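You operate a simulated robot arm through the tools that you are given. There is no shell and no other tool. Be economical: measure what you need, move in short steps, check, and stop when the job is done.

You run a simulated robot arm. Do the job below in one go: nothing can be reset, and whatever is moved stays where it is left.

TASK
Swap the green disc on the red handle for the yellow one and spin the white nut on tight.
Fine: the green disc goes on the peg of its size.

It is judged by the outcome, as a careful person would: the job done as asked, and still so three seconds after it is handed in. It fails if anything else is knocked over, pushed out of place, dropped, spilled or broken.

THE ROBOT
A 7-joint arm with a two-finger parallel gripper, fixed in place. Base frame: the origin is at the foot of the arm, x ahead of it, y to its left, z up; the work surface is at about z = 780. Units: mm, rad, N and s.
With the tool pointing down near the work surface it reaches from about 200 to 740 mm from the base axis. Its first joint turns from -2.897 to 2.897 rad. Payload 1.57 kg.
Tool frame: the origin (TCP) lies between the finger pads and is the grasp point; the fingertips stand 30 mm ahead of it; z points along the fingers, y is the line along which they close. The gripper opens to 110 mm. The fingers are 24 mm wide and 12 mm thick; the gripper's body (48 by 112 mm) begins 78 mm behind the TCP.
Orientation is that of the tool frame in the base frame, as a unit quaternion [x, y, z, w]. With the fingers straight down and closing along the base's y, the tool's x points along the base's -x, its y along +y and its z along -z.

THE INTERFACE
- The arm moves only by the tool send_rows. Its argument "steps" is a list of rows, each a list of 7 numbers: the shift along the tool's x, y, z in units of 50 mm (1.0 is 50 mm), then the turn, a rotation vector about the tool's x, y, z in units of 5 degrees (1.0 is 5 degrees), then the opening in per cent of the stroke, from 0 (shut) to 100 (fully open). In form: [[dx, dy, dz, ax, ay, az, claw], ...]. A call has 1 to 20 rows; each row shifts and turns the commanded pose from where the row before left it, along the tool's axes as they then stand. A call with a number of a shift or a turn outside -1 to 1 is refused whole. Rows are played at 5 a second. More than 50 mm and 0.15 rad between two rows, or a gripper value outside its range, and nothing of the call is played. Where a pose cannot be reached the arm comes as near as it can. A force on the tool above 40 N (or 10 N above the force at the start of the call, whichever is more), or a blocked arm, ends the call early, and 0.2 s more pass. The fingers move at their own pace (about 45 mm/s each) and stop on an object; they squeeze with about 25 N. The grip force told is the motor's: it shows also when the fingers shut on nothing. Time passes only in rows, and 0.2 s behind the last, so rows that do not move let the fingers close. It gives the time, the measured TCP pose, the force on the tool (base axes), the opening and the grip force at its end, in the units of the frame above (readings bear some noise), with the torque about the TCP (base axes, N m) and any sound that the robot's microphone picked up, and new pictures: "show" is both (left out), scene, wrist or none.
- Cameras (640 x 400 px; columns grow to the right, rows downward): "scene" is fixed at [394, -649.4, 1586.4]; the picture's right is [0.97, 0.23, 0.00], its down [0.09, -0.37, -0.92] and it looks along [-0.21, 0.90, -0.38] (base axes); focal length 354 px, centre (320, 200). "wrist" rides on the gripper at [70, 16, -141] in the tool frame; the picture's right is [-0.23, 0.97, 0.00], its down [-0.85, -0.20, -0.48] and it looks along [-0.47, -0.11, 0.88] (tool axes); focal length 222 px, centre (320, 200).
- raise_lower(by): slides the trunk up (or, below 0, down) by that many mm; the arm rides with it, the base frame stays. It gives what a move gives, with no picture.
- point_at(camera, pixels): for up to 12 pixels [column, row] of the newest picture of that camera ("zoom" is the newest enlarged one), the place [x, y, z] in the base frame of the surface seen there, good to about 2 mm, but the place of the scene camera against the robot may be out by one fixed shift of up to 12 mm in any direction. It takes no simulated time.
- inspect(camera, box): a new picture of the part [left, top, right, bottom] of that camera's present view, enlarged. It takes no simulated time.
- sign_off(): hands the job in; it is judged then, once.

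Work in short steps. Measure before you move; look again where a grasp or a placing could have gone wrong, and mend it. You have 80 turns and 200 pictures in all, those below and enlarged ones among them. Open the gripper and draw the arm clear of the work before you hand the job in, unless the task says otherwise; then end with one line.

The tools are called after "Call:" as a command line: name --pt "numbers of a row" for each row, then --argument value for the rest, lists and objects as JSON in quotes. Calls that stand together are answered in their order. send_rows: Moves the arm, as the interface text tells. Its arguments: {"type":"object","properties":{"steps":{"type":"array","items":{"type":"array","items":{"type":"number"}}},"show":{"type":"string","enum":["both","scene","wrist","none"]}},"required":["steps"]} The other tools are called the same way: raise_lower (by) slides the trunk up or down; point_at (camera, pixels) gives the place of the surface under pixels of a picture; inspect (camera, box) takes an enlarged picture of a part of a camera's view; sign_off () hands the job in.

At the start:

```text
time: 0.0
tool_pos: [85.7, 398.4, 1225.8]
ee_rot: [0.0, 1.0, -0.001, 0.0]
wrist_force: [0.1, 0.2, -0.3]
torque: [-0.02, -0.03, -0.05]
finger_gap: 110.1
gripper_force: 0.1
trunk travel left (down, up): [-525.0, 65.0]
```

scene: 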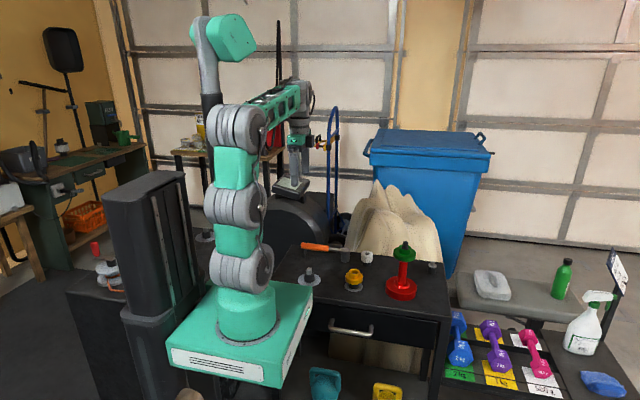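
wrist: 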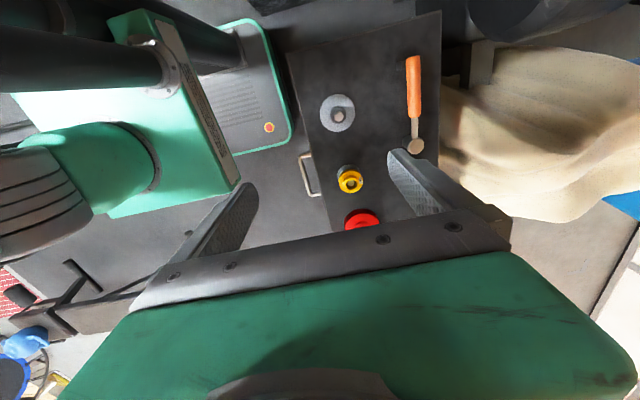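

The scene shows the bench with the red handle (about 402,275), the yellow disc (353,280), a grey peg (309,275), the white nut (367,256) and an orange tool. I'll zoom in to see the details.

Call:
inspect --camera "scene" --box '[280, 220, 460, 332]'

Call:
inspect --camera "wrist" --box '[290, 40, 450, 240]'

```text
3.56 times, centred on (370, 276) of scene
```

zoom: 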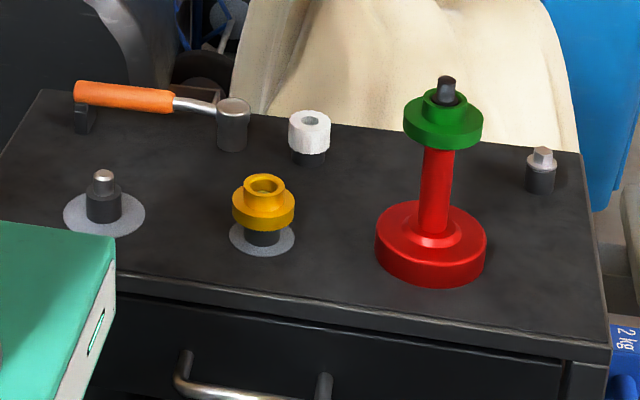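

```text
2.00 times, centred on (370, 140) of wrist
```

zoom: 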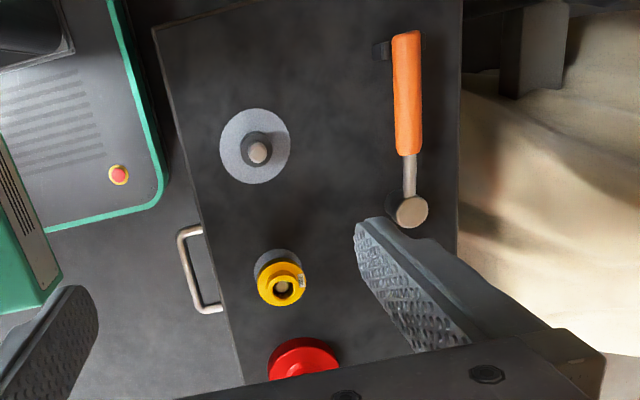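

I need finer views of the pegs, the nut and the handle top.

Call:
inspect --camera "scene" --box '[380, 235, 444, 305]'

Call:
inspect --camera "scene" --box '[295, 240, 385, 296]'

Call:
point_at --camera "scene" --pixels '[[405, 242], [404, 249], [404, 258], [403, 270], [402, 292], [354, 272], [353, 281], [353, 287], [309, 269], [367, 252], [432, 262], [309, 275]]'

```text
5.71 times, centred on (412, 270) of scene
```

zoom: 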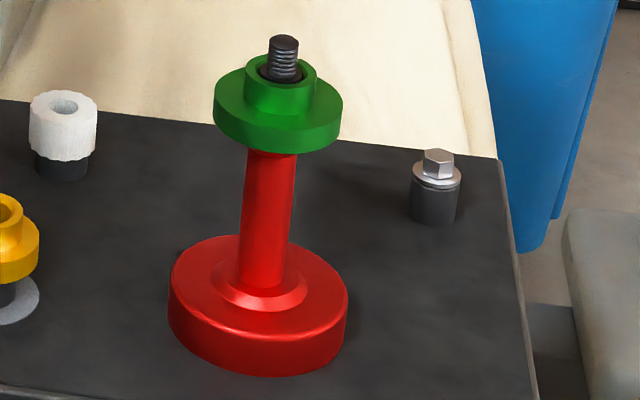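

```text
7.11 times, centred on (340, 268) of scene
```

zoom: 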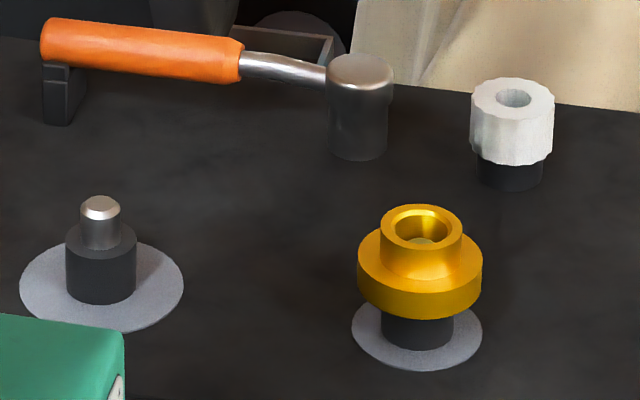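

```text
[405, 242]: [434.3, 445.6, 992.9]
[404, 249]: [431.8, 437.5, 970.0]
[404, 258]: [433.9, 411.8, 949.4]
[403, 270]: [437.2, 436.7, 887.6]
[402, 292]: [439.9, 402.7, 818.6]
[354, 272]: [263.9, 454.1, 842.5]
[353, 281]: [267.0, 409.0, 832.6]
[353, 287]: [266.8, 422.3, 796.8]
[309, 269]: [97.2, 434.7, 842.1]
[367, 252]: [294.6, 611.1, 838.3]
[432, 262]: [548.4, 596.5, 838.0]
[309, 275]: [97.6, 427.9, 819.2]
```

The green disc sits on the handle's threaded stud, and the wide grey ring on the left marks the big empty peg. I'll move over the bench at height to measure with the wrist camera, which has no shift.

Call:
send_rows --pt "-0.86 0.1 0 0 0 0 100" --pt "-0.86 0.1 0 0 0 0 100" --pt "-0.86 0.1 0 0 0 0 100" --pt "-0.86 0.1 0 0 0 0 100" --pt "-0.86 0.1 0 0 0 0 100" --pt "0 0 0 0 0 0 100"

```text
time: 1.4
tool_pos: [303.0, 423.5, 1225.2]
ee_rot: [0.0, 1.0, -0.001, 0.0]
wrist_force: [-0.6, -0.7, 0.1]
torque: [-0.03, 0.01, 0.0]
finger_gap: 110.0
gripper_force: 0.1
trunk travel left (down, up): [-525.0, 65.0]
```

scene: 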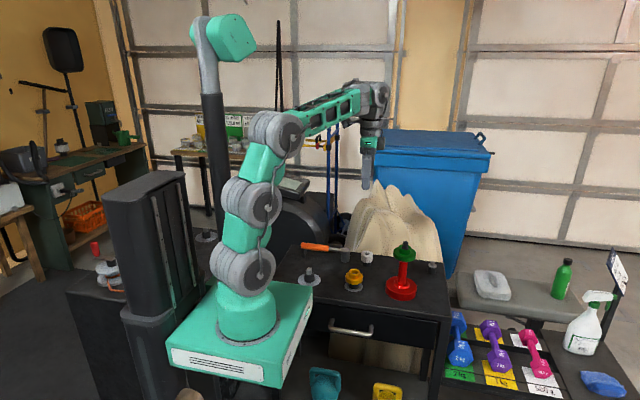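
wrist: 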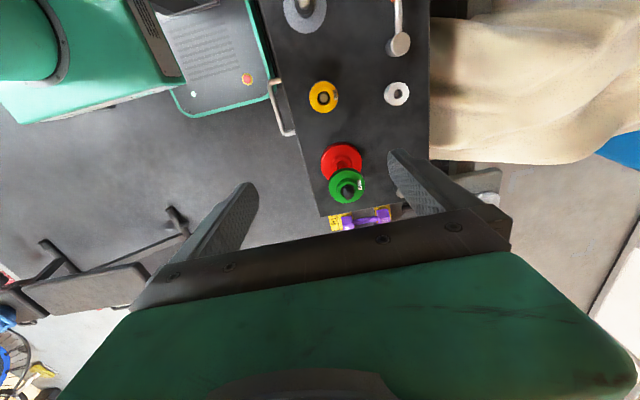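

The wrist view now shows everything: green (347,187), yellow (323,97), nut (397,94). I'll zoom in on it.

Call:
inspect --camera "wrist" --box '[310, 135, 390, 215]'

Call:
inspect --camera "wrist" --box '[290, 60, 430, 130]'

```text
5.00 times, centred on (350, 175) of wrist
```

zoom: 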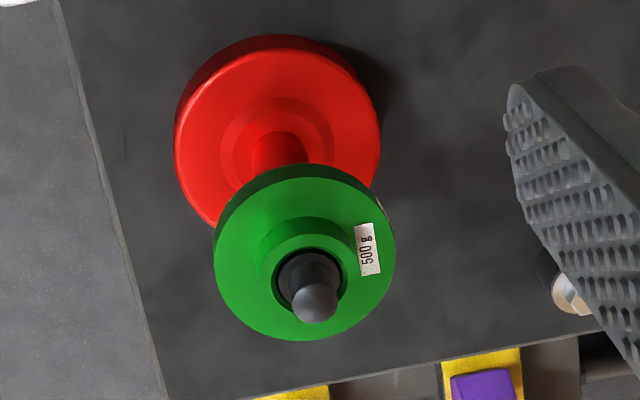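

```text
4.57 times, centred on (360, 95) of wrist
```

zoom: 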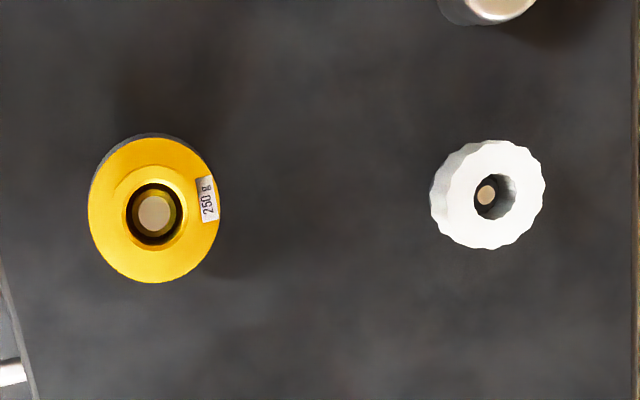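

Measuring the yellow boss ring, flange edges and nut edges in this zoom, plus the green and handle features in wrist pixels.

Call:
point_at --camera "zoom" --pixels '[[121, 205], [190, 222], [158, 170], [153, 250], [92, 215], [216, 235], [155, 213], [440, 195], [544, 190], [490, 245], [498, 146], [487, 195]]'

Call:
point_at --camera "wrist" --pixels '[[349.5, 195], [347, 182], [329.5, 185], [364, 190], [347, 201], [341, 166], [326, 164], [361, 164], [346, 146], [336, 177], [304, 5], [304, 10]]'

Call:
inspect --camera "wrist" --box '[330, 170, 370, 210]'

```text
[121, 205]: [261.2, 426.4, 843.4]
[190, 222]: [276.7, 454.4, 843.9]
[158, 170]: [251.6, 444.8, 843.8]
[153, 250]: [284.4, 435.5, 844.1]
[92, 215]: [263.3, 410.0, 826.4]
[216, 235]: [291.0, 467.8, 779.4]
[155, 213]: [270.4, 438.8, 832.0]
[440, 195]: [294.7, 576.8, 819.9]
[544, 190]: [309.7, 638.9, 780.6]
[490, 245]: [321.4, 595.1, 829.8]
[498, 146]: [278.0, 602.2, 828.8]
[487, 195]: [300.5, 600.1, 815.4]
```

```text
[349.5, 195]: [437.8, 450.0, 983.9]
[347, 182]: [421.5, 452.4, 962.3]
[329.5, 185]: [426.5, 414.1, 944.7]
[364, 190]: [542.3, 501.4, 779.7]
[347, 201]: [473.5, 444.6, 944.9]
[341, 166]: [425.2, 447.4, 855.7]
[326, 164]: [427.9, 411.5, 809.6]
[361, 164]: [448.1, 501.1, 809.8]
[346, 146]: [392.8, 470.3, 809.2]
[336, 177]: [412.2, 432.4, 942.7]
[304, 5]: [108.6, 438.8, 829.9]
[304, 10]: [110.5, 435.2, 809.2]
```

```text
10.00 times, centred on (350, 190) of wrist
```

zoom: 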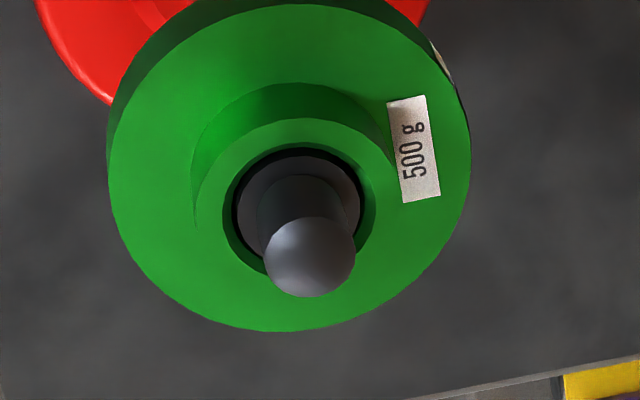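

Measuring the green boss ring and stud in this zoom.

Call:
point_at --camera "zoom" --pixels '[[220, 195], [368, 215], [300, 132], [290, 275], [115, 180], [462, 190], [290, 325], [308, 270], [290, 215], [308, 225], [350, 165], [245, 250]]'

Call:
inspect --camera "scene" --box '[390, 235, 420, 268]'

```text
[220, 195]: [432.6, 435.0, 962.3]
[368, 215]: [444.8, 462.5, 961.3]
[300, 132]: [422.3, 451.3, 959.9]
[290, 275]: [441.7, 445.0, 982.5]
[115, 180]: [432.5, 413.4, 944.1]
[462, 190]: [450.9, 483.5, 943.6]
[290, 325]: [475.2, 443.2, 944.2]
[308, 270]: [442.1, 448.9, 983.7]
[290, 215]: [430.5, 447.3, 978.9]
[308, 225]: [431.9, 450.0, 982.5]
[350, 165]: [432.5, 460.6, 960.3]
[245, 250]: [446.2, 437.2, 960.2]
```

```text
12.12 times, centred on (405, 252) of scene
```

zoom: 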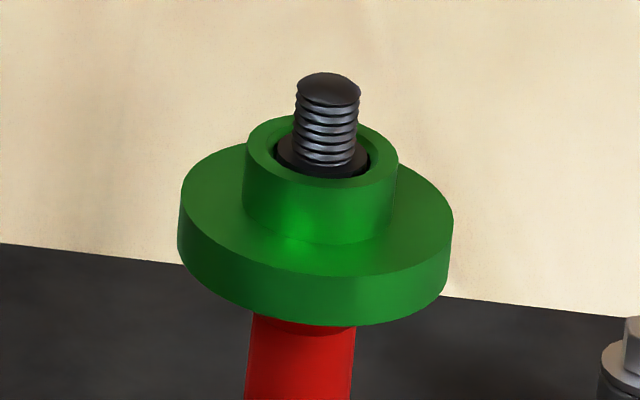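

Measured green: centre about (438,448.5), flange top z 944, boss top 962, stud top 984. I'll go above it and stop at z about 1040 to check alignment.

Call:
send_rows --pt "-0.9 0.17 0 0 0 0 100" --pt "-0.9 0.17 0 0 0 0 100" --pt "-0.9 0.16 0 0 0 0 100" --pt "0 0 0.9 0 0 0 100" --pt "0 0 0.9 0 0 0 100" --pt "0 0 0.9 0 0 0 100" --pt "0 0 0.9 0 0 0 100" --pt "0 0 0 0 0 0 100"

```text
time: 3.2
tool_pos: [436.3, 447.7, 1046.4]
ee_rot: [-0.001, 1.0, 0.0, 0.001]
wrist_force: [0.1, -0.4, 0.3]
torque: [-0.03, 0.0, 0.0]
finger_gap: 110.1
gripper_force: 0.1
trunk travel left (down, up): [-525.0, 65.0]
```

scene: 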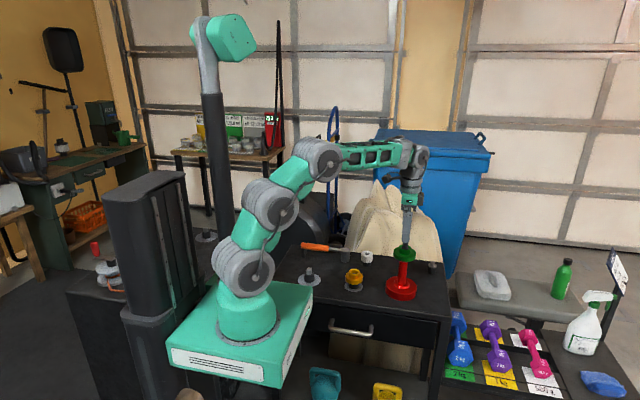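
wrist: 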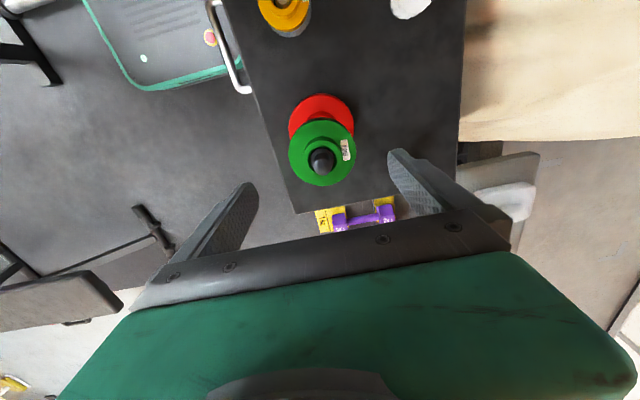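

Green disc is at (321,152). I'll re-measure it from here up close.

Call:
inspect --camera "wrist" --box '[272, 85, 372, 205]'

Call:
point_at --camera "wrist" --pixels '[[291, 151], [352, 158], [321, 183], [307, 150], [336, 156], [321, 138], [318, 170], [321, 163], [326, 163]]'

```text
3.33 times, centred on (322, 145) of wrist
```

zoom: 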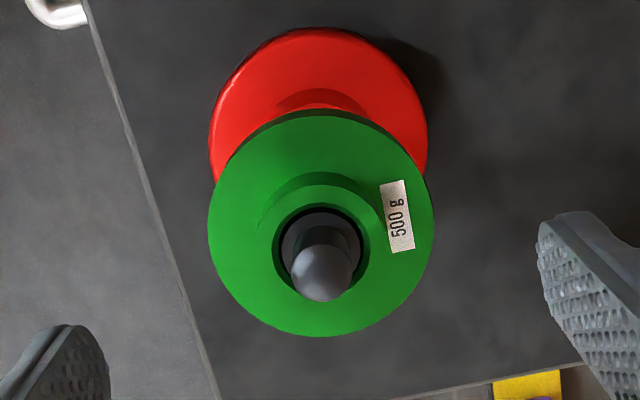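

```text
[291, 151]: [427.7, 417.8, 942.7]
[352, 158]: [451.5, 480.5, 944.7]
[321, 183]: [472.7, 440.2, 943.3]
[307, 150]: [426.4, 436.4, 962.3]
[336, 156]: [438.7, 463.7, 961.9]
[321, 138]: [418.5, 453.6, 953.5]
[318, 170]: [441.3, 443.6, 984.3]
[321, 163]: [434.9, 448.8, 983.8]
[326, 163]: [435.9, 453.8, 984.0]
```

Alignment is within a millimetre or two. I'll descend so the pads straddle the flange at z about 937, still open.

Call:
send_rows --pt "-0.02 0.03 0.55 0 0 0 100" --pt "0 0 0.55 0 0 0 100" --pt "0 0 0.55 0 0 0 100" --pt "0 0 0.53 0 0 0 100" --pt "0 0 0 0 0 0 100"

Call:
inspect --camera "scene" --box '[370, 220, 440, 264]'

```text
time: 4.4
tool_pos: [436.9, 450.3, 937.3]
ee_rot: [0.0, 1.0, 0.0, 0.0]
wrist_force: [-0.3, -0.8, -0.2]
torque: [0.02, -0.02, -0.02]
finger_gap: 109.9
gripper_force: 0.1
trunk travel left (down, up): [-525.0, 65.0]
```

scene: 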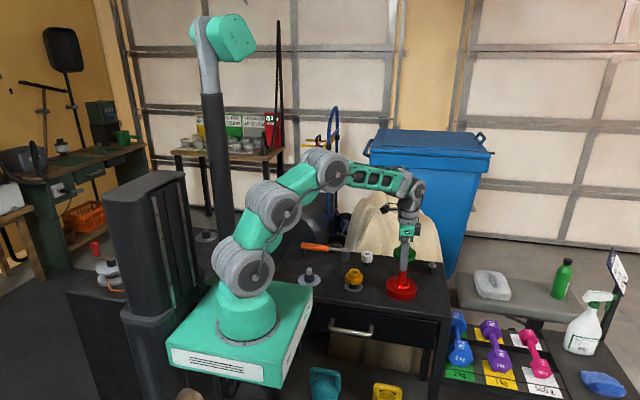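
wrist: 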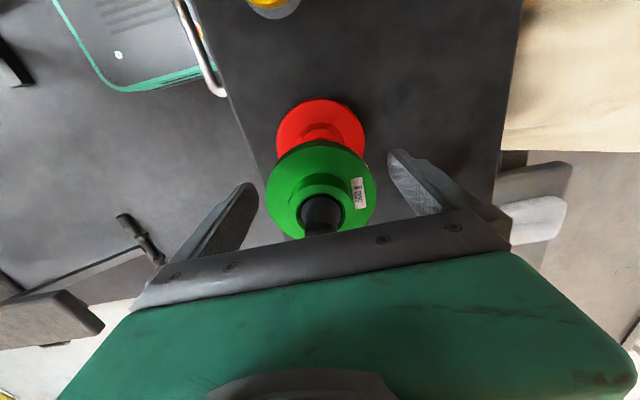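

```text
9.09 times, centred on (405, 242) of scene
```

zoom: 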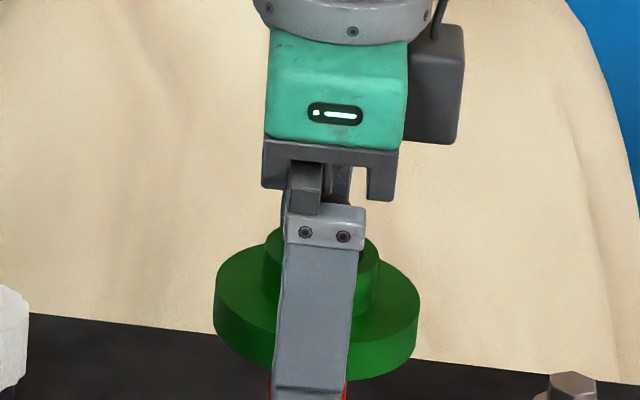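

The fingers straddle the disc, centred. I'll close on it.

Call:
send_rows --pt "0 0 0 0 0 0 60" --pt "0 0 0 0 0 0 40" --pt "0 0 0 0 0 0 40" --pt "0 0 0 0 0 0 40" --show "wrist"

```text
time: 5.4
tool_pos: [437.3, 450.1, 935.8]
ee_rot: [0.0, 1.0, -0.001, 0.0]
wrist_force: [-0.3, 0.8, 0.3]
torque: [-0.01, 0.01, 0.0]
finger_gap: 75.7
gripper_force: 24.8
trunk travel left (down, up): [-525.0, 65.0]
```

wrist: 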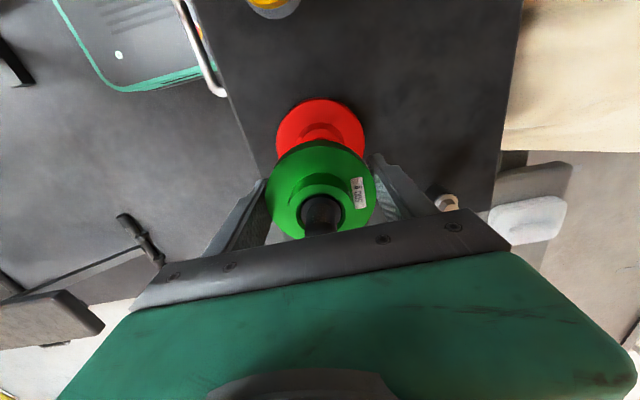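

Gripped at 75.7 mm, 25 N. I'll lift slowly and watch the force to see whether it slides off the stud.

Call:
send_rows --pt "0 0 -0.1 0 0 0 35" --pt "0 0 -0.2 0 0 0 35" --pt "0 0 -0.3 0 0 0 35" --pt "0 0 -0.4 0 0 0 35" --pt "0 0 -0.4 0 0 0 35" --pt "0 0 0 0 0 0 35"

Call:
inspect --camera "scene" --box '[360, 190, 450, 306]'

```text
time: 6.8
tool_pos: [437.2, 449.2, 1008.6]
ee_rot: [-0.001, 1.0, 0.0, 0.0]
wrist_force: [0.7, 0.9, -5.4]
torque: [0.01, 0.02, 0.0]
finger_gap: 75.7
gripper_force: 25.2
trunk travel left (down, up): [-525.0, 65.0]
```

scene: 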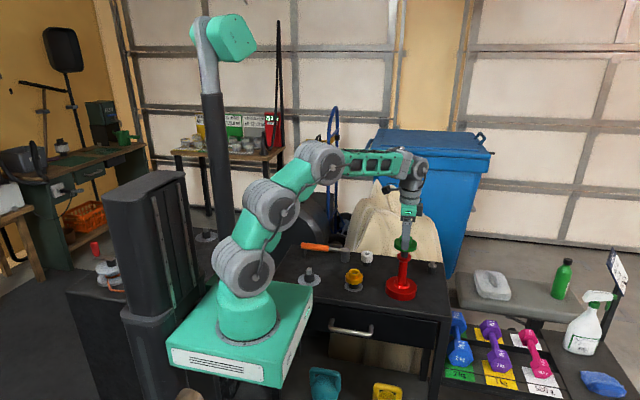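
wrist: 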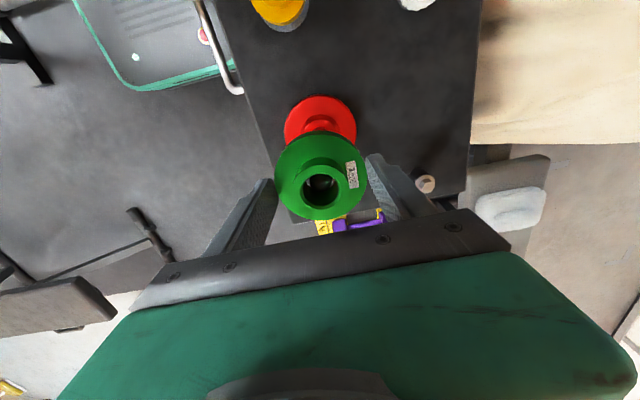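

```text
3.45 times, centred on (405, 248) of scene
```

zoom: 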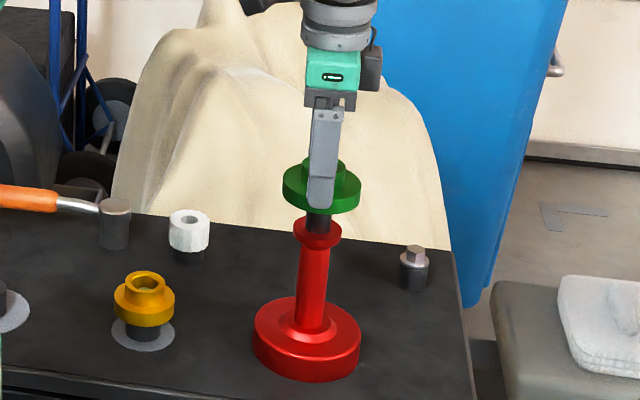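

The disc is off the stud and weighs about 5 N. I'll raise it and go left, stopping short of the big peg to measure that.

Call:
send_rows --pt "0 0 -0.8 0 0 0 35" --pt "0 0 -0.8 0 0 0 35" --pt "0.8 0 0 0 0 0 35" --pt "0.8 0 0 0 0 0 35" --pt "0.8 -0.05 0 0 0 0 35" --pt "0.8 -0.05 0 0 0 0 35" --pt "0.8 -0.05 0 0 0 0 35" --pt "0 0 0 0 0 0 35" --show "wrist"

Call:
inspect --camera "wrist" --box '[260, 0, 380, 75]'

```text
time: 8.6
tool_pos: [236.6, 442.1, 1087.2]
ee_rot: [0.001, 1.0, 0.0, 0.0]
wrist_force: [0.0, 0.3, -4.1]
torque: [0.0, 0.03, 0.01]
finger_gap: 75.5
gripper_force: 25.0
trunk travel left (down, up): [-525.0, 65.0]
```

wrist: 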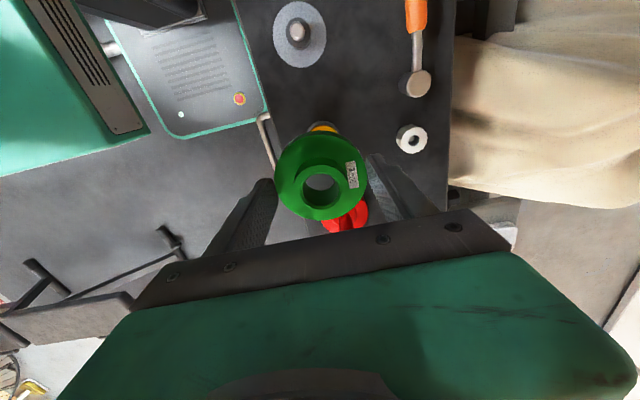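

```text
5.33 times, centred on (320, 38) of wrist
```

zoom: 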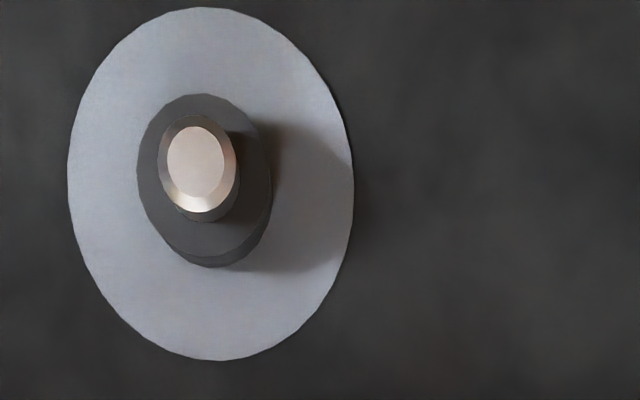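

Measuring the peg's top, its shoulder and the pale ring in this zoom.

Call:
point_at --camera "zoom" --pixels '[[196, 162], [170, 162], [222, 165], [198, 130], [196, 192], [72, 185], [350, 185], [205, 14], [218, 356], [148, 170], [250, 220], [205, 235]]'

Call:
inspect --camera "wrist" --box '[265, 125, 375, 235]'

```text
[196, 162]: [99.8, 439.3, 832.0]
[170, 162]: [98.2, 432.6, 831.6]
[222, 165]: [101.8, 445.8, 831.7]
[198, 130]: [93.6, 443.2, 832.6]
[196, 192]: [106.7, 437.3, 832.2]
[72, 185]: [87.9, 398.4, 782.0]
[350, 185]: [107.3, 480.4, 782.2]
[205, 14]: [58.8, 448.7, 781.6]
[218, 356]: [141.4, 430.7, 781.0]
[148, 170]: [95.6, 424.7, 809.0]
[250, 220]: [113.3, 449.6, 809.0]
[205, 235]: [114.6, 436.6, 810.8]
```

```text
3.64 times, centred on (320, 180) of wrist
```

zoom: 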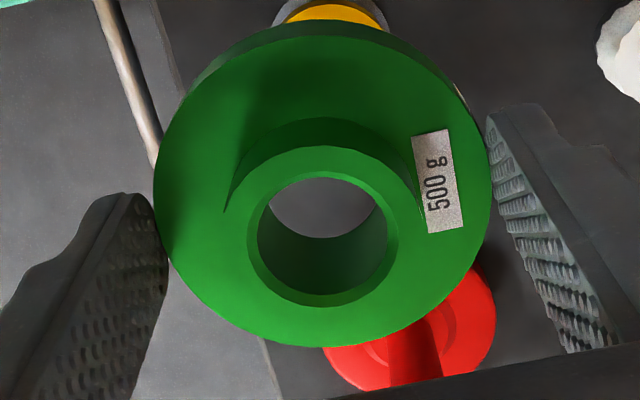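

Peg centre (99.8,439.4), pin top 832, shoulder 809. Now I'll measure the held disc's centre relative to the TCP.

Call:
point_at --camera "zoom" --pixels '[[240, 232], [408, 232], [325, 155], [318, 305], [345, 152], [295, 302], [160, 190], [486, 200], [325, 340], [242, 200], [405, 265], [390, 285]]'

```text
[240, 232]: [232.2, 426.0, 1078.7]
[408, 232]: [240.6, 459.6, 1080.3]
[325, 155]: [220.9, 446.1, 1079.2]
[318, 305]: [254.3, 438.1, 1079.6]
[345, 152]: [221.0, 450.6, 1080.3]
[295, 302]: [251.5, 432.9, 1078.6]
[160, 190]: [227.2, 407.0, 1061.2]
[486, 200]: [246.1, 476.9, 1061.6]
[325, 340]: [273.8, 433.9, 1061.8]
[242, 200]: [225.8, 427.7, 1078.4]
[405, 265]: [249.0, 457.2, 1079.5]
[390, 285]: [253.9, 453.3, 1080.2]
```

The flange is now at z 1045–1061 with the TCP at 1087, so it slid down the pads while popping off and hangs on the tips, level. It is centred within 0.5 mm, so I'll go gently to over the peg and lower partway.

Call:
send_rows --pt "0.2 0 0 0 0 0 30" --pt "0.35 0 0 0 0 0 30" --pt "0.4 -0.02 0 0 0 0 30" --pt "0.4 -0.02 0 0 0 0 30" --pt "0.4 -0.02 0 0 0 0 30" --pt "0.4 0 0 0 0 0 30" --pt "0.35 0 0 0 0 0 30" --pt "0.25 0 0 0 0 0 30" --pt "0 0 0.15 0 0 0 30" --pt "0 0 0.35 0 0 0 30" --pt "0 0 0.4 0 0 0 30" --pt "0 0 0.4 0 0 0 30" --pt "0 0 0.4 0 0 0 30" --pt "0 0 0.4 0 0 0 30" --pt "0 0 0.4 0 0 0 30" --pt "0 0 0.4 0 0 0 30" --pt "0 0 0.4 0 0 0 30" --pt "0 0 0.35 0 0 0 30" --pt "0 0 0.15 0 0 0 30" --pt "0 0 0 0 0 0 30"

Call:
inspect --camera "scene" --box '[270, 230, 350, 290]'

Call:
inspect --camera "wrist" --box '[265, 125, 375, 235]'

```text
time: 12.8
tool_pos: [99.7, 440.5, 895.8]
ee_rot: [0.0, 1.0, 0.0, 0.0]
wrist_force: [0.5, 0.0, -5.3]
torque: [0.0, 0.02, -0.01]
finger_gap: 75.7
gripper_force: 25.0
trunk travel left (down, up): [-525.0, 65.0]
```

scene: 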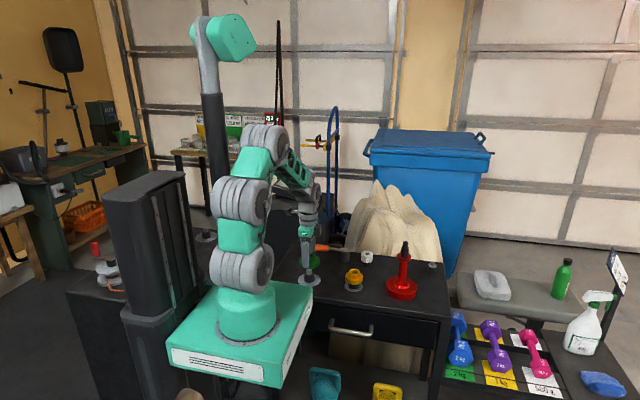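
wrist: 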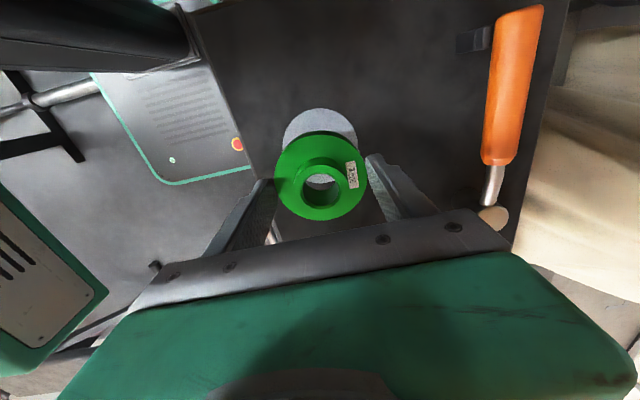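

```text
6.67 times, centred on (310, 260) of scene
```

zoom: 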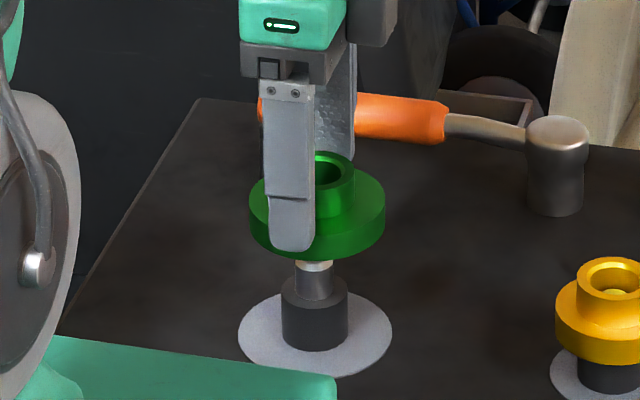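

```text
3.64 times, centred on (320, 180) of wrist
```

zoom: 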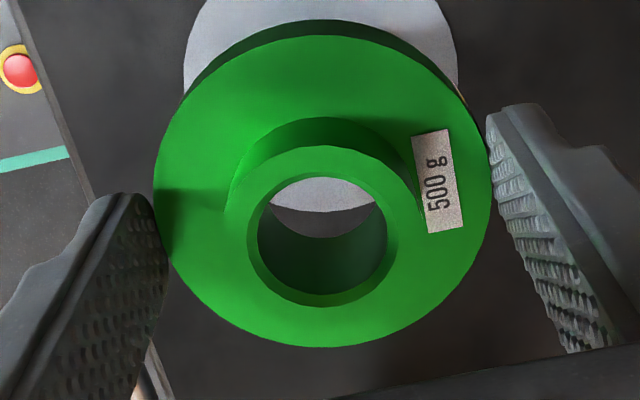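

Disc is right over the pin with its bottom a little above it. I'll lower in small steps to the expected seat at TCP about 851.

Call:
send_rows --pt "0 -0.02 0.2 0 0 0 30" --pt "0 0 0.2 0 0 0 30" --pt "0 0 0.15 0 0 0 30" --pt "0 0 0.15 0 0 0 30" --pt "0 0 0.1 0 0 0 30" --pt "0 0 0 0 0 0 30"

Call:
inspect --camera "scene" --box '[270, 230, 350, 290]'

```text
time: 14.2
tool_pos: [100.3, 439.5, 856.3]
ee_rot: [0.0, 1.0, 0.0, 0.0]
wrist_force: [0.0, 0.3, -5.0]
torque: [-0.04, 0.01, 0.0]
finger_gap: 75.7
gripper_force: 24.6
trunk travel left (down, up): [-525.0, 65.0]
```

scene: 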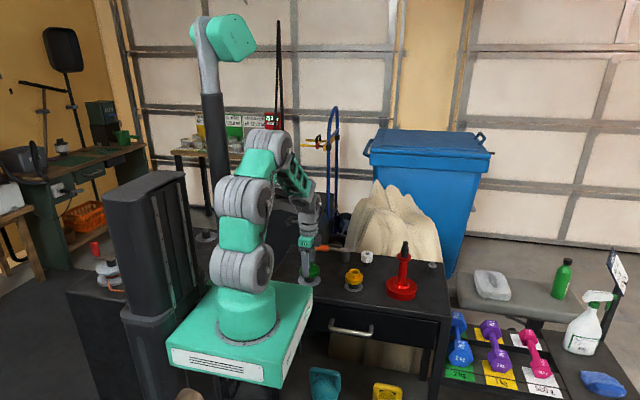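
wrist: 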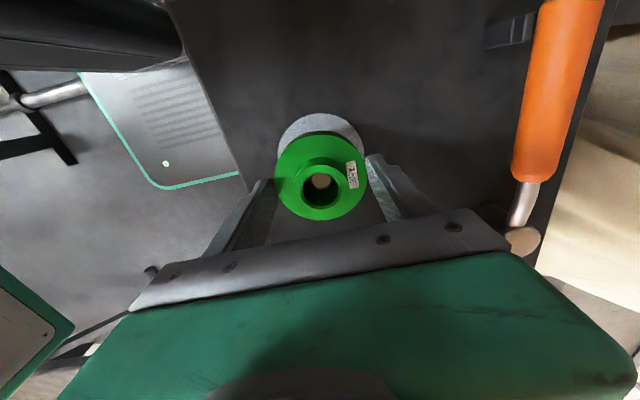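

```text
6.67 times, centred on (310, 260) of scene
```

zoom: 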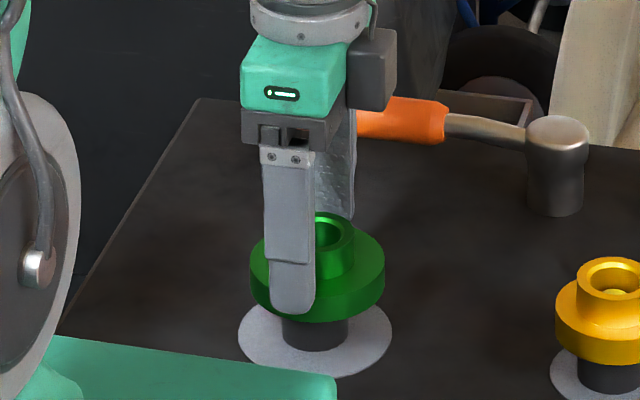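

The pin shows inside the bore and the disc is nearly seated. I'll lower the last few mm watching the force.

Call:
send_rows --pt "0 0 0.04 0 0 0 30" --pt "0 0 0.04 0 0 0 30" --pt "0 0 0.04 0 0 0 30" --pt "0 0 0 0 0 0 30" --show "none"

```text
time: 15.2
tool_pos: [99.7, 439.4, 851.6]
ee_rot: [0.001, 1.0, 0.001, 0.0]
wrist_force: [1.2, -1.9, 4.8]
torque: [-0.21, 0.09, -0.01]
finger_gap: 75.5
gripper_force: 24.8
trunk travel left (down, up): [-525.0, 65.0]
```

The force flipped from −5 to +5 N, so it is seated. I'll open and rise.

Call:
send_rows --pt "0 0 0 0 0 0 80" --pt "0 0 0 0 0 0 100" --pt "0 0 0 0 0 0 100" --pt "0 0 -0.4 0 0 0 100" --pt "0 0 -0.8 0 0 0 100" --pt "0 0 -0.8 0 0 0 100" --pt "0 0 -0.8 0 0 0 100" --pt "-0.8 0 0 0 0 0 100" --pt "-0.8 0 0 0 0 0 100" --pt "-0.8 0 0 0 0 0 100" --pt "0 0 0 0 0 0 100"

Call:
inspect --camera "scene" --box '[285, 235, 455, 310]'

Call:
inspect --camera "wrist" --box '[260, 0, 450, 190]'

```text
time: 17.6
tool_pos: [220.3, 438.9, 991.5]
ee_rot: [0.0, 1.0, 0.0, 0.0]
wrist_force: [-0.2, 0.2, -0.1]
torque: [0.03, 0.05, 0.0]
finger_gap: 110.2
gripper_force: 0.1
trunk travel left (down, up): [-525.0, 65.0]
```

scene: 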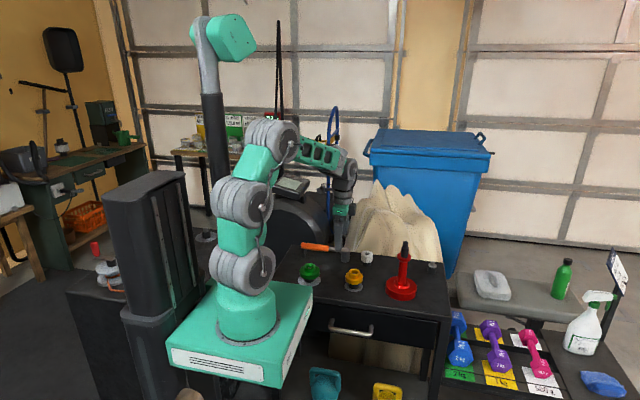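
wrist: 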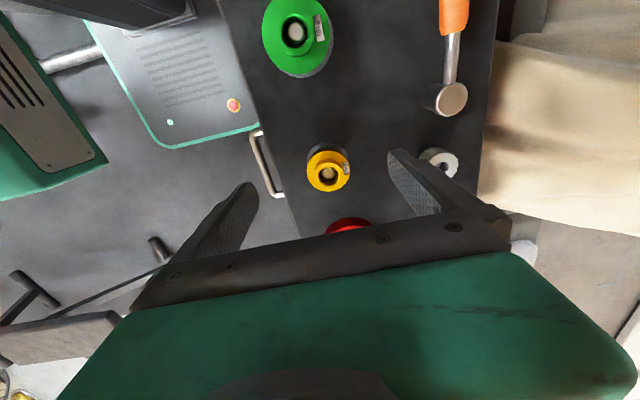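

```text
3.76 times, centred on (370, 272) of scene
```

zoom: 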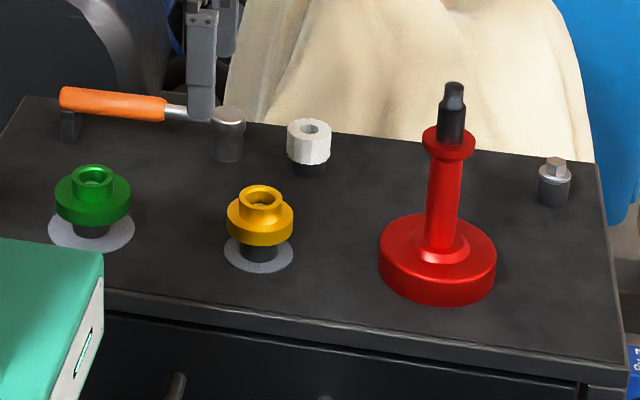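

```text
2.11 times, centred on (355, 95) of wrist
```

zoom: 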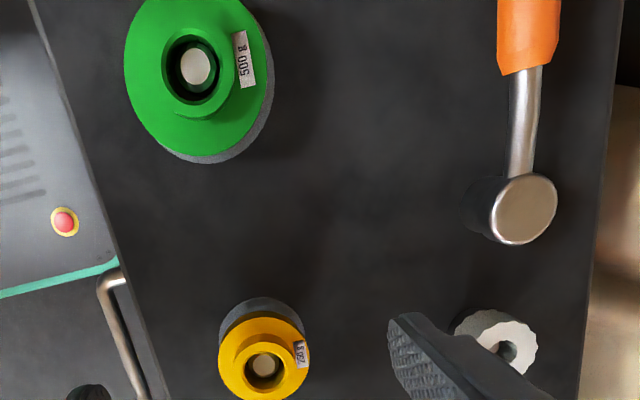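

Green sits flat on the large peg, pin through it. Next is yellow; I'll measure it precisely in the wrist view.

Call:
inspect --camera "wrist" --box '[295, 135, 361, 201]'

```text
6.06 times, centred on (328, 168) of wrist
```

zoom: 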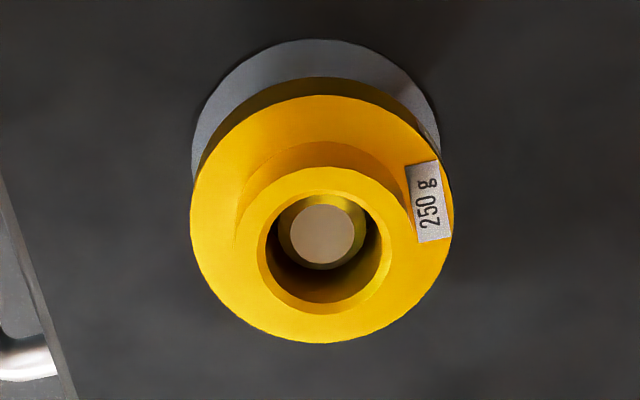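

Call:
point_at --camera "zoom" --pixels '[[247, 240], [398, 240], [325, 172], [318, 308], [194, 225], [448, 225], [325, 338], [322, 235], [290, 225], [355, 240], [322, 82], [320, 50]]'

```text
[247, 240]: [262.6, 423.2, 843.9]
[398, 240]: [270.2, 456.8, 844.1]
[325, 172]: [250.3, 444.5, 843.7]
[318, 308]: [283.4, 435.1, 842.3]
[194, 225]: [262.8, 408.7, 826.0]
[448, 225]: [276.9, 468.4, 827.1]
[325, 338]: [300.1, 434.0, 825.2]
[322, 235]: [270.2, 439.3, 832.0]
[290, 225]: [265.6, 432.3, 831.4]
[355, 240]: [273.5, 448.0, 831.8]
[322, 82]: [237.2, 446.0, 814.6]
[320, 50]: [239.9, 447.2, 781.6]
```

Yellow centre is about (269,439.8), flange top 826. I'll move over it and descend to TCP 823.

Call:
send_rows --pt "-0.97 0.02 0 0 0 0 100" --pt "0 0 0.6 0 0 0 100" --pt "0 0 0.8 0 0 0 100" --pt "0 0 0.8 0 0 0 100" --pt "0 0 0.6 0 0 0 100" --pt "0 0 0.4 0 0 0 100" --pt "0 0 0.17 0 0 0 100" --pt "0 0 0 0 0 0 100"

Call:
inspect --camera "scene" --box '[310, 240, 400, 300]'

```text
time: 19.4
tool_pos: [267.8, 439.4, 820.7]
ee_rot: [0.0, 1.0, 0.0, -0.001]
wrist_force: [0.0, -0.2, -1.2]
torque: [0.0, -0.01, 0.0]
finger_gap: 110.1
gripper_force: 0.1
trunk travel left (down, up): [-525.0, 65.0]
```

scene: 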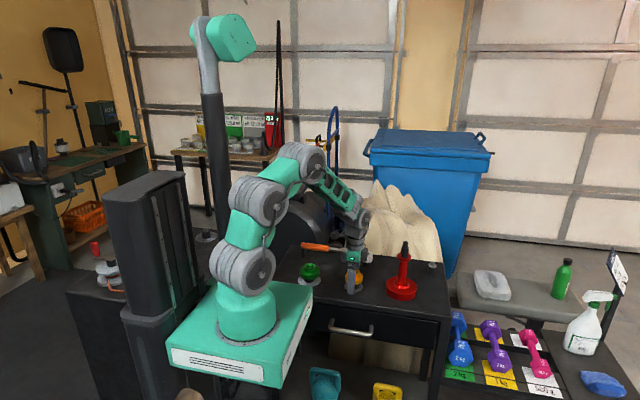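
wrist: 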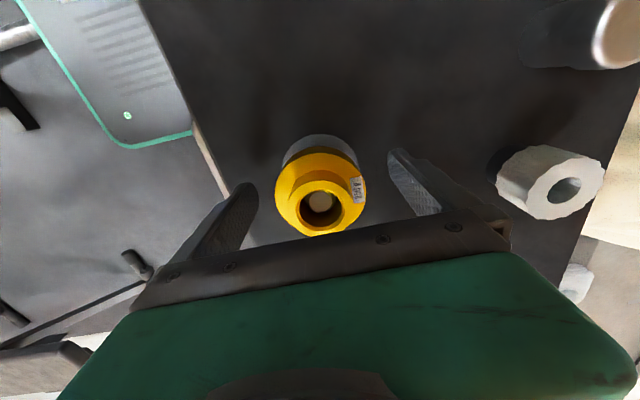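

```text
6.67 times, centred on (355, 270) of scene
```

zoom: 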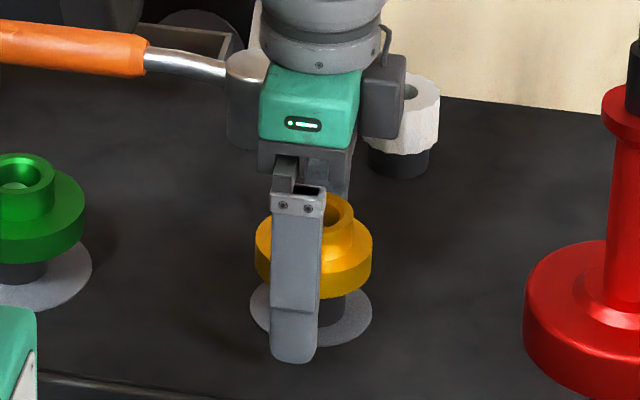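

Aligned, with the fingertips about 10 mm above the table. I'll close on the flange.

Call:
send_rows --pt "-0.02 0 0 0 0 0 70" --pt "0 0 0 0 0 0 45" --pt "0 0 0 0 0 0 30" --pt "0 0 0 0 0 0 25" --pt "0 0 0 0 0 0 25" --pt "0 0 0 0 0 0 25" --show "none"

Call:
send_rows --pt "0 0 -0.04 0 0 0 25" --pt "0 0 -0.08 0 0 0 25" --pt "0 0 -0.1 0 0 0 25" --pt "0 0 -0.1 0 0 0 25" --pt "0 0 0 0 0 0 25" --show "wrist"

```text
time: 20.8
tool_pos: [270.4, 439.8, 821.7]
ee_rot: [0.002, 1.0, 0.0, -0.001]
wrist_force: [-0.5, 0.2, 0.1]
torque: [0.0, 0.01, -0.02]
finger_gap: 63.8
gripper_force: 25.6
trunk travel left (down, up): [-525.0, 65.0]
```

```text
time: 22.0
tool_pos: [269.3, 439.8, 838.7]
ee_rot: [0.0, 1.0, 0.0, 0.0]
wrist_force: [-0.8, -0.2, -2.0]
torque: [0.0, -0.01, -0.01]
finger_gap: 63.8
gripper_force: 24.6
trunk travel left (down, up): [-525.0, 65.0]
```

wrist: 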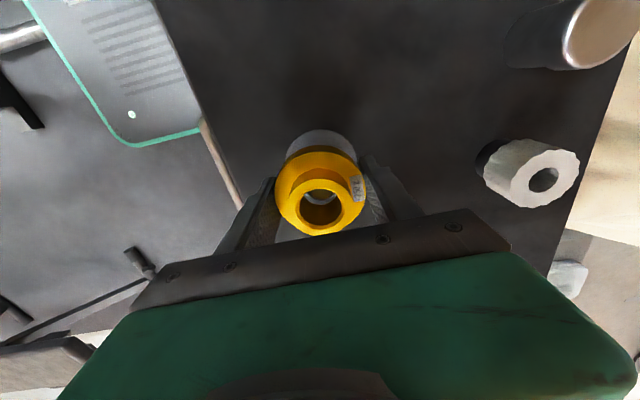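

Yellow is held without slip. I'll lift high and go slightly past the handle so its stud can be seen above the held disc.

Call:
send_rows --pt "0 0 -0.3 0 0 0 25" --pt "0 0 -0.6 0 0 0 25" --pt "0 0 -0.8 0 0 0 25" --pt "0 0 -0.8 0 0 0 25" --pt "0 0 -0.8 0 0 0 25" --pt "0 0 -0.8 0 0 0 25" --pt "0 0 -0.6 0 0 0 25" --pt "0 0 -0.5 0 0 0 25" --pt "-0.4 0 0 0 0 0 25" --pt "-0.7 0 0 0 0 0 25" --pt "-0.7 0.05 0 0 0 0 25" --pt "-0.7 0.05 0 0 0 0 25" --pt "-0.7 0.08 0 0 0 0 25" --pt "-0.7 0 0 0 0 0 25" --pt "-0.5 0 0 0 0 0 25" --pt "0 0 0 0 0 0 25" --show "wrist"

Call:
inspect --camera "wrist" --box '[260, 60, 380, 240]'

```text
time: 25.4
tool_pos: [489.6, 447.1, 1097.4]
ee_rot: [0.0, 1.0, 0.0, 0.0]
wrist_force: [-0.4, 0.2, -2.6]
torque: [0.03, 0.02, 0.0]
finger_gap: 63.5
gripper_force: 24.8
trunk travel left (down, up): [-525.0, 65.0]
```

wrist: 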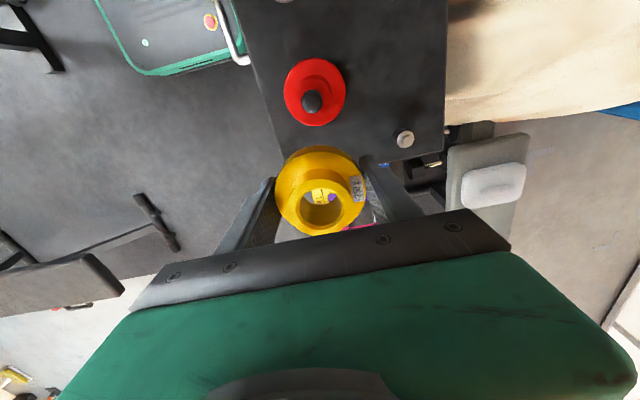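

```text
2.22 times, centred on (320, 150) of wrist
```

zoom: 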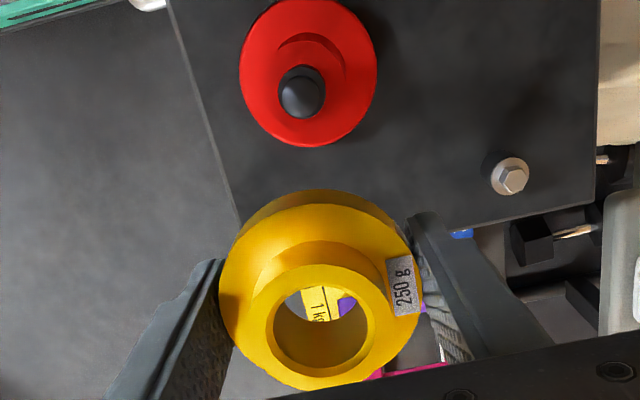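

I can see the stud at (313,102). I'll zoom on it, and measure the held yellow ring in the full wrist view.

Call:
inspect --camera "wrist" --box '[295, 82, 335, 122]'

Call:
point_at --camera "wrist" --pixels '[[291, 211], [351, 211], [322, 181], [319, 232], [276, 190], [366, 190], [344, 206], [297, 210], [320, 183], [328, 183]]'

```text
10.00 times, centred on (315, 102) of wrist
```

zoom: 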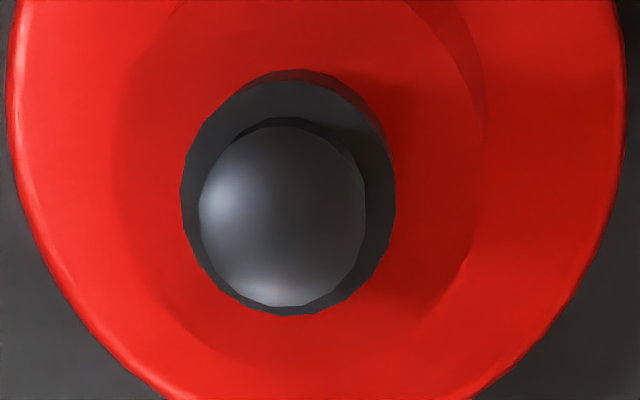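

```text
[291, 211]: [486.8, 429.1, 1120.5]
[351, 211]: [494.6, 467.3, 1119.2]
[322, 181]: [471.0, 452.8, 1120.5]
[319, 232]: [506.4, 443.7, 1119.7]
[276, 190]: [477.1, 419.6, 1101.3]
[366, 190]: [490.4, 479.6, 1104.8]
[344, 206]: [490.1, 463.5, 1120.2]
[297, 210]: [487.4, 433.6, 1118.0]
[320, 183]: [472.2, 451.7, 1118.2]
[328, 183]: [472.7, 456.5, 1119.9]
```

Now the stud top, shoulder and spindle points in this zoom.

Call:
point_at --camera "zoom" --pixels '[[282, 200], [205, 210], [360, 215], [285, 130], [270, 290], [190, 200], [388, 210], [300, 90], [230, 120], [370, 270], [290, 310], [210, 260]]'

Call:
point_at --camera "wrist" --pixels '[[313, 78], [314, 122], [287, 95], [342, 100], [332, 80], [326, 100], [300, 100]]'

```text
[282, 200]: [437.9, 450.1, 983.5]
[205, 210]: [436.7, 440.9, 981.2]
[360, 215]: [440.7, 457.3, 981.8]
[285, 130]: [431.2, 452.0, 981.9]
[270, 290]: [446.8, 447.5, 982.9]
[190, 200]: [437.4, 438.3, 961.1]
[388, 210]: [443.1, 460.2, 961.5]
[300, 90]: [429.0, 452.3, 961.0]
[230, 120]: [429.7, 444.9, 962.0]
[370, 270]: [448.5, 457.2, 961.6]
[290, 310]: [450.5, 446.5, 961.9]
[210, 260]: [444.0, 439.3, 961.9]
```

```text
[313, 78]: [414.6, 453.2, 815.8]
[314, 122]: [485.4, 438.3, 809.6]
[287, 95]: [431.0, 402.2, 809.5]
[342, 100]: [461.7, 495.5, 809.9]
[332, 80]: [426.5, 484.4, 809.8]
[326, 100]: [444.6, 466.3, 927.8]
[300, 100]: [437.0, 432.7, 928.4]
```

Stud/spindle centre is (439.4,449.2), shoulder 961, collar 928; the held disc's centre is (489,448.5). I'll shift over the stud and lower until the disc's bottom is about 1000.

Call:
send_rows --pt "0.3 0.01 0 0 0 0 25" --pt "0.4 0 0 0 0 0 25" --pt "0.29 0 0 0 0 0 25" --pt "0 0 0.3 0 0 0 25" --pt "0 0 0.5 0 0 0 25" --pt "0 0 0.5 0 0 0 25" --pt "0 0 0.4 0 0 0 25" --pt "0 0 0 0 0 0 25" --show "wrist"

Call:
inspect --camera "wrist" --box '[265, 130, 375, 240]'

Call:
inspect --camera "scene" --box '[370, 220, 440, 264]'

```text
time: 27.2
tool_pos: [439.6, 449.1, 1013.9]
ee_rot: [0.0, 1.0, 0.001, 0.0]
wrist_force: [-1.4, -0.3, -3.2]
torque: [0.01, 0.02, -0.02]
finger_gap: 63.6
gripper_force: 25.2
trunk travel left (down, up): [-525.0, 65.0]
```

wrist: 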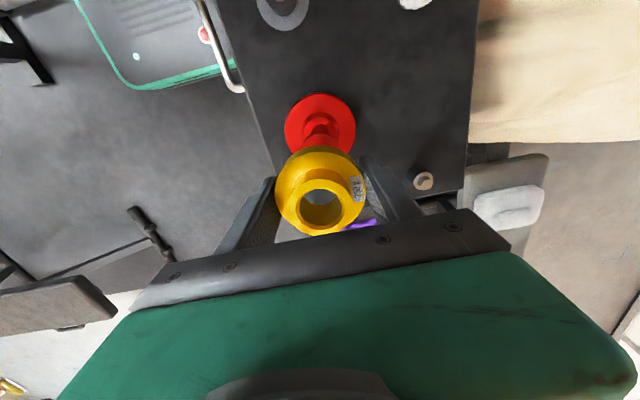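

```text
3.64 times, centred on (320, 185) of wrist
```

zoom: 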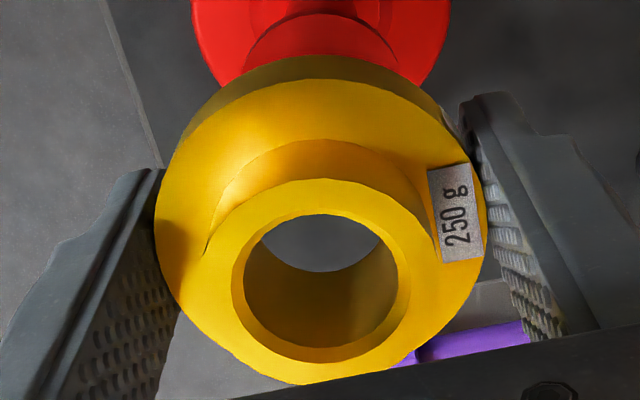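

```text
9.09 times, centred on (405, 242) of scene
```

zoom: 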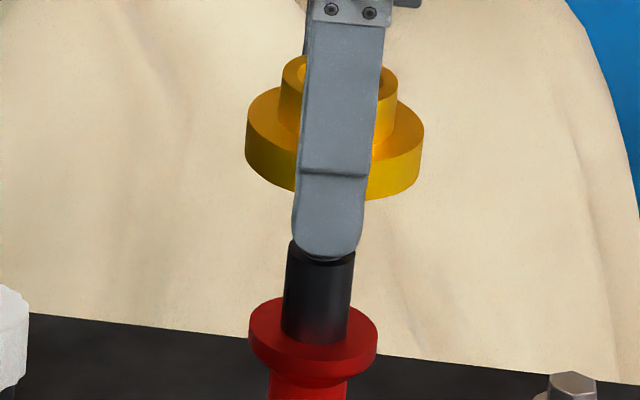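

Measuring the held ring again to confirm the centring.

Call:
point_at --camera "zoom" --pixels '[[337, 250], [320, 270], [320, 330]]'

Call:
point_at --camera "wrist" --pixels '[[291, 211], [350.5, 211], [321, 180.5], [320, 230], [299, 211], [340, 211], [276, 192], [365, 195]]'

```text
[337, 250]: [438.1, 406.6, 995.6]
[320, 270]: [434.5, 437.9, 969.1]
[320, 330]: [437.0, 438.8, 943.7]
```

```text
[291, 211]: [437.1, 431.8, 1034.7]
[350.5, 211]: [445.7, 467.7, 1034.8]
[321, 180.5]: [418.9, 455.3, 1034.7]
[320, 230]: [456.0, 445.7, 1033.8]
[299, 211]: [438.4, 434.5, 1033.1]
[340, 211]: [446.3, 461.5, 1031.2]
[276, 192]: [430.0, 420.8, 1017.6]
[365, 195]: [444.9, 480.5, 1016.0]
```

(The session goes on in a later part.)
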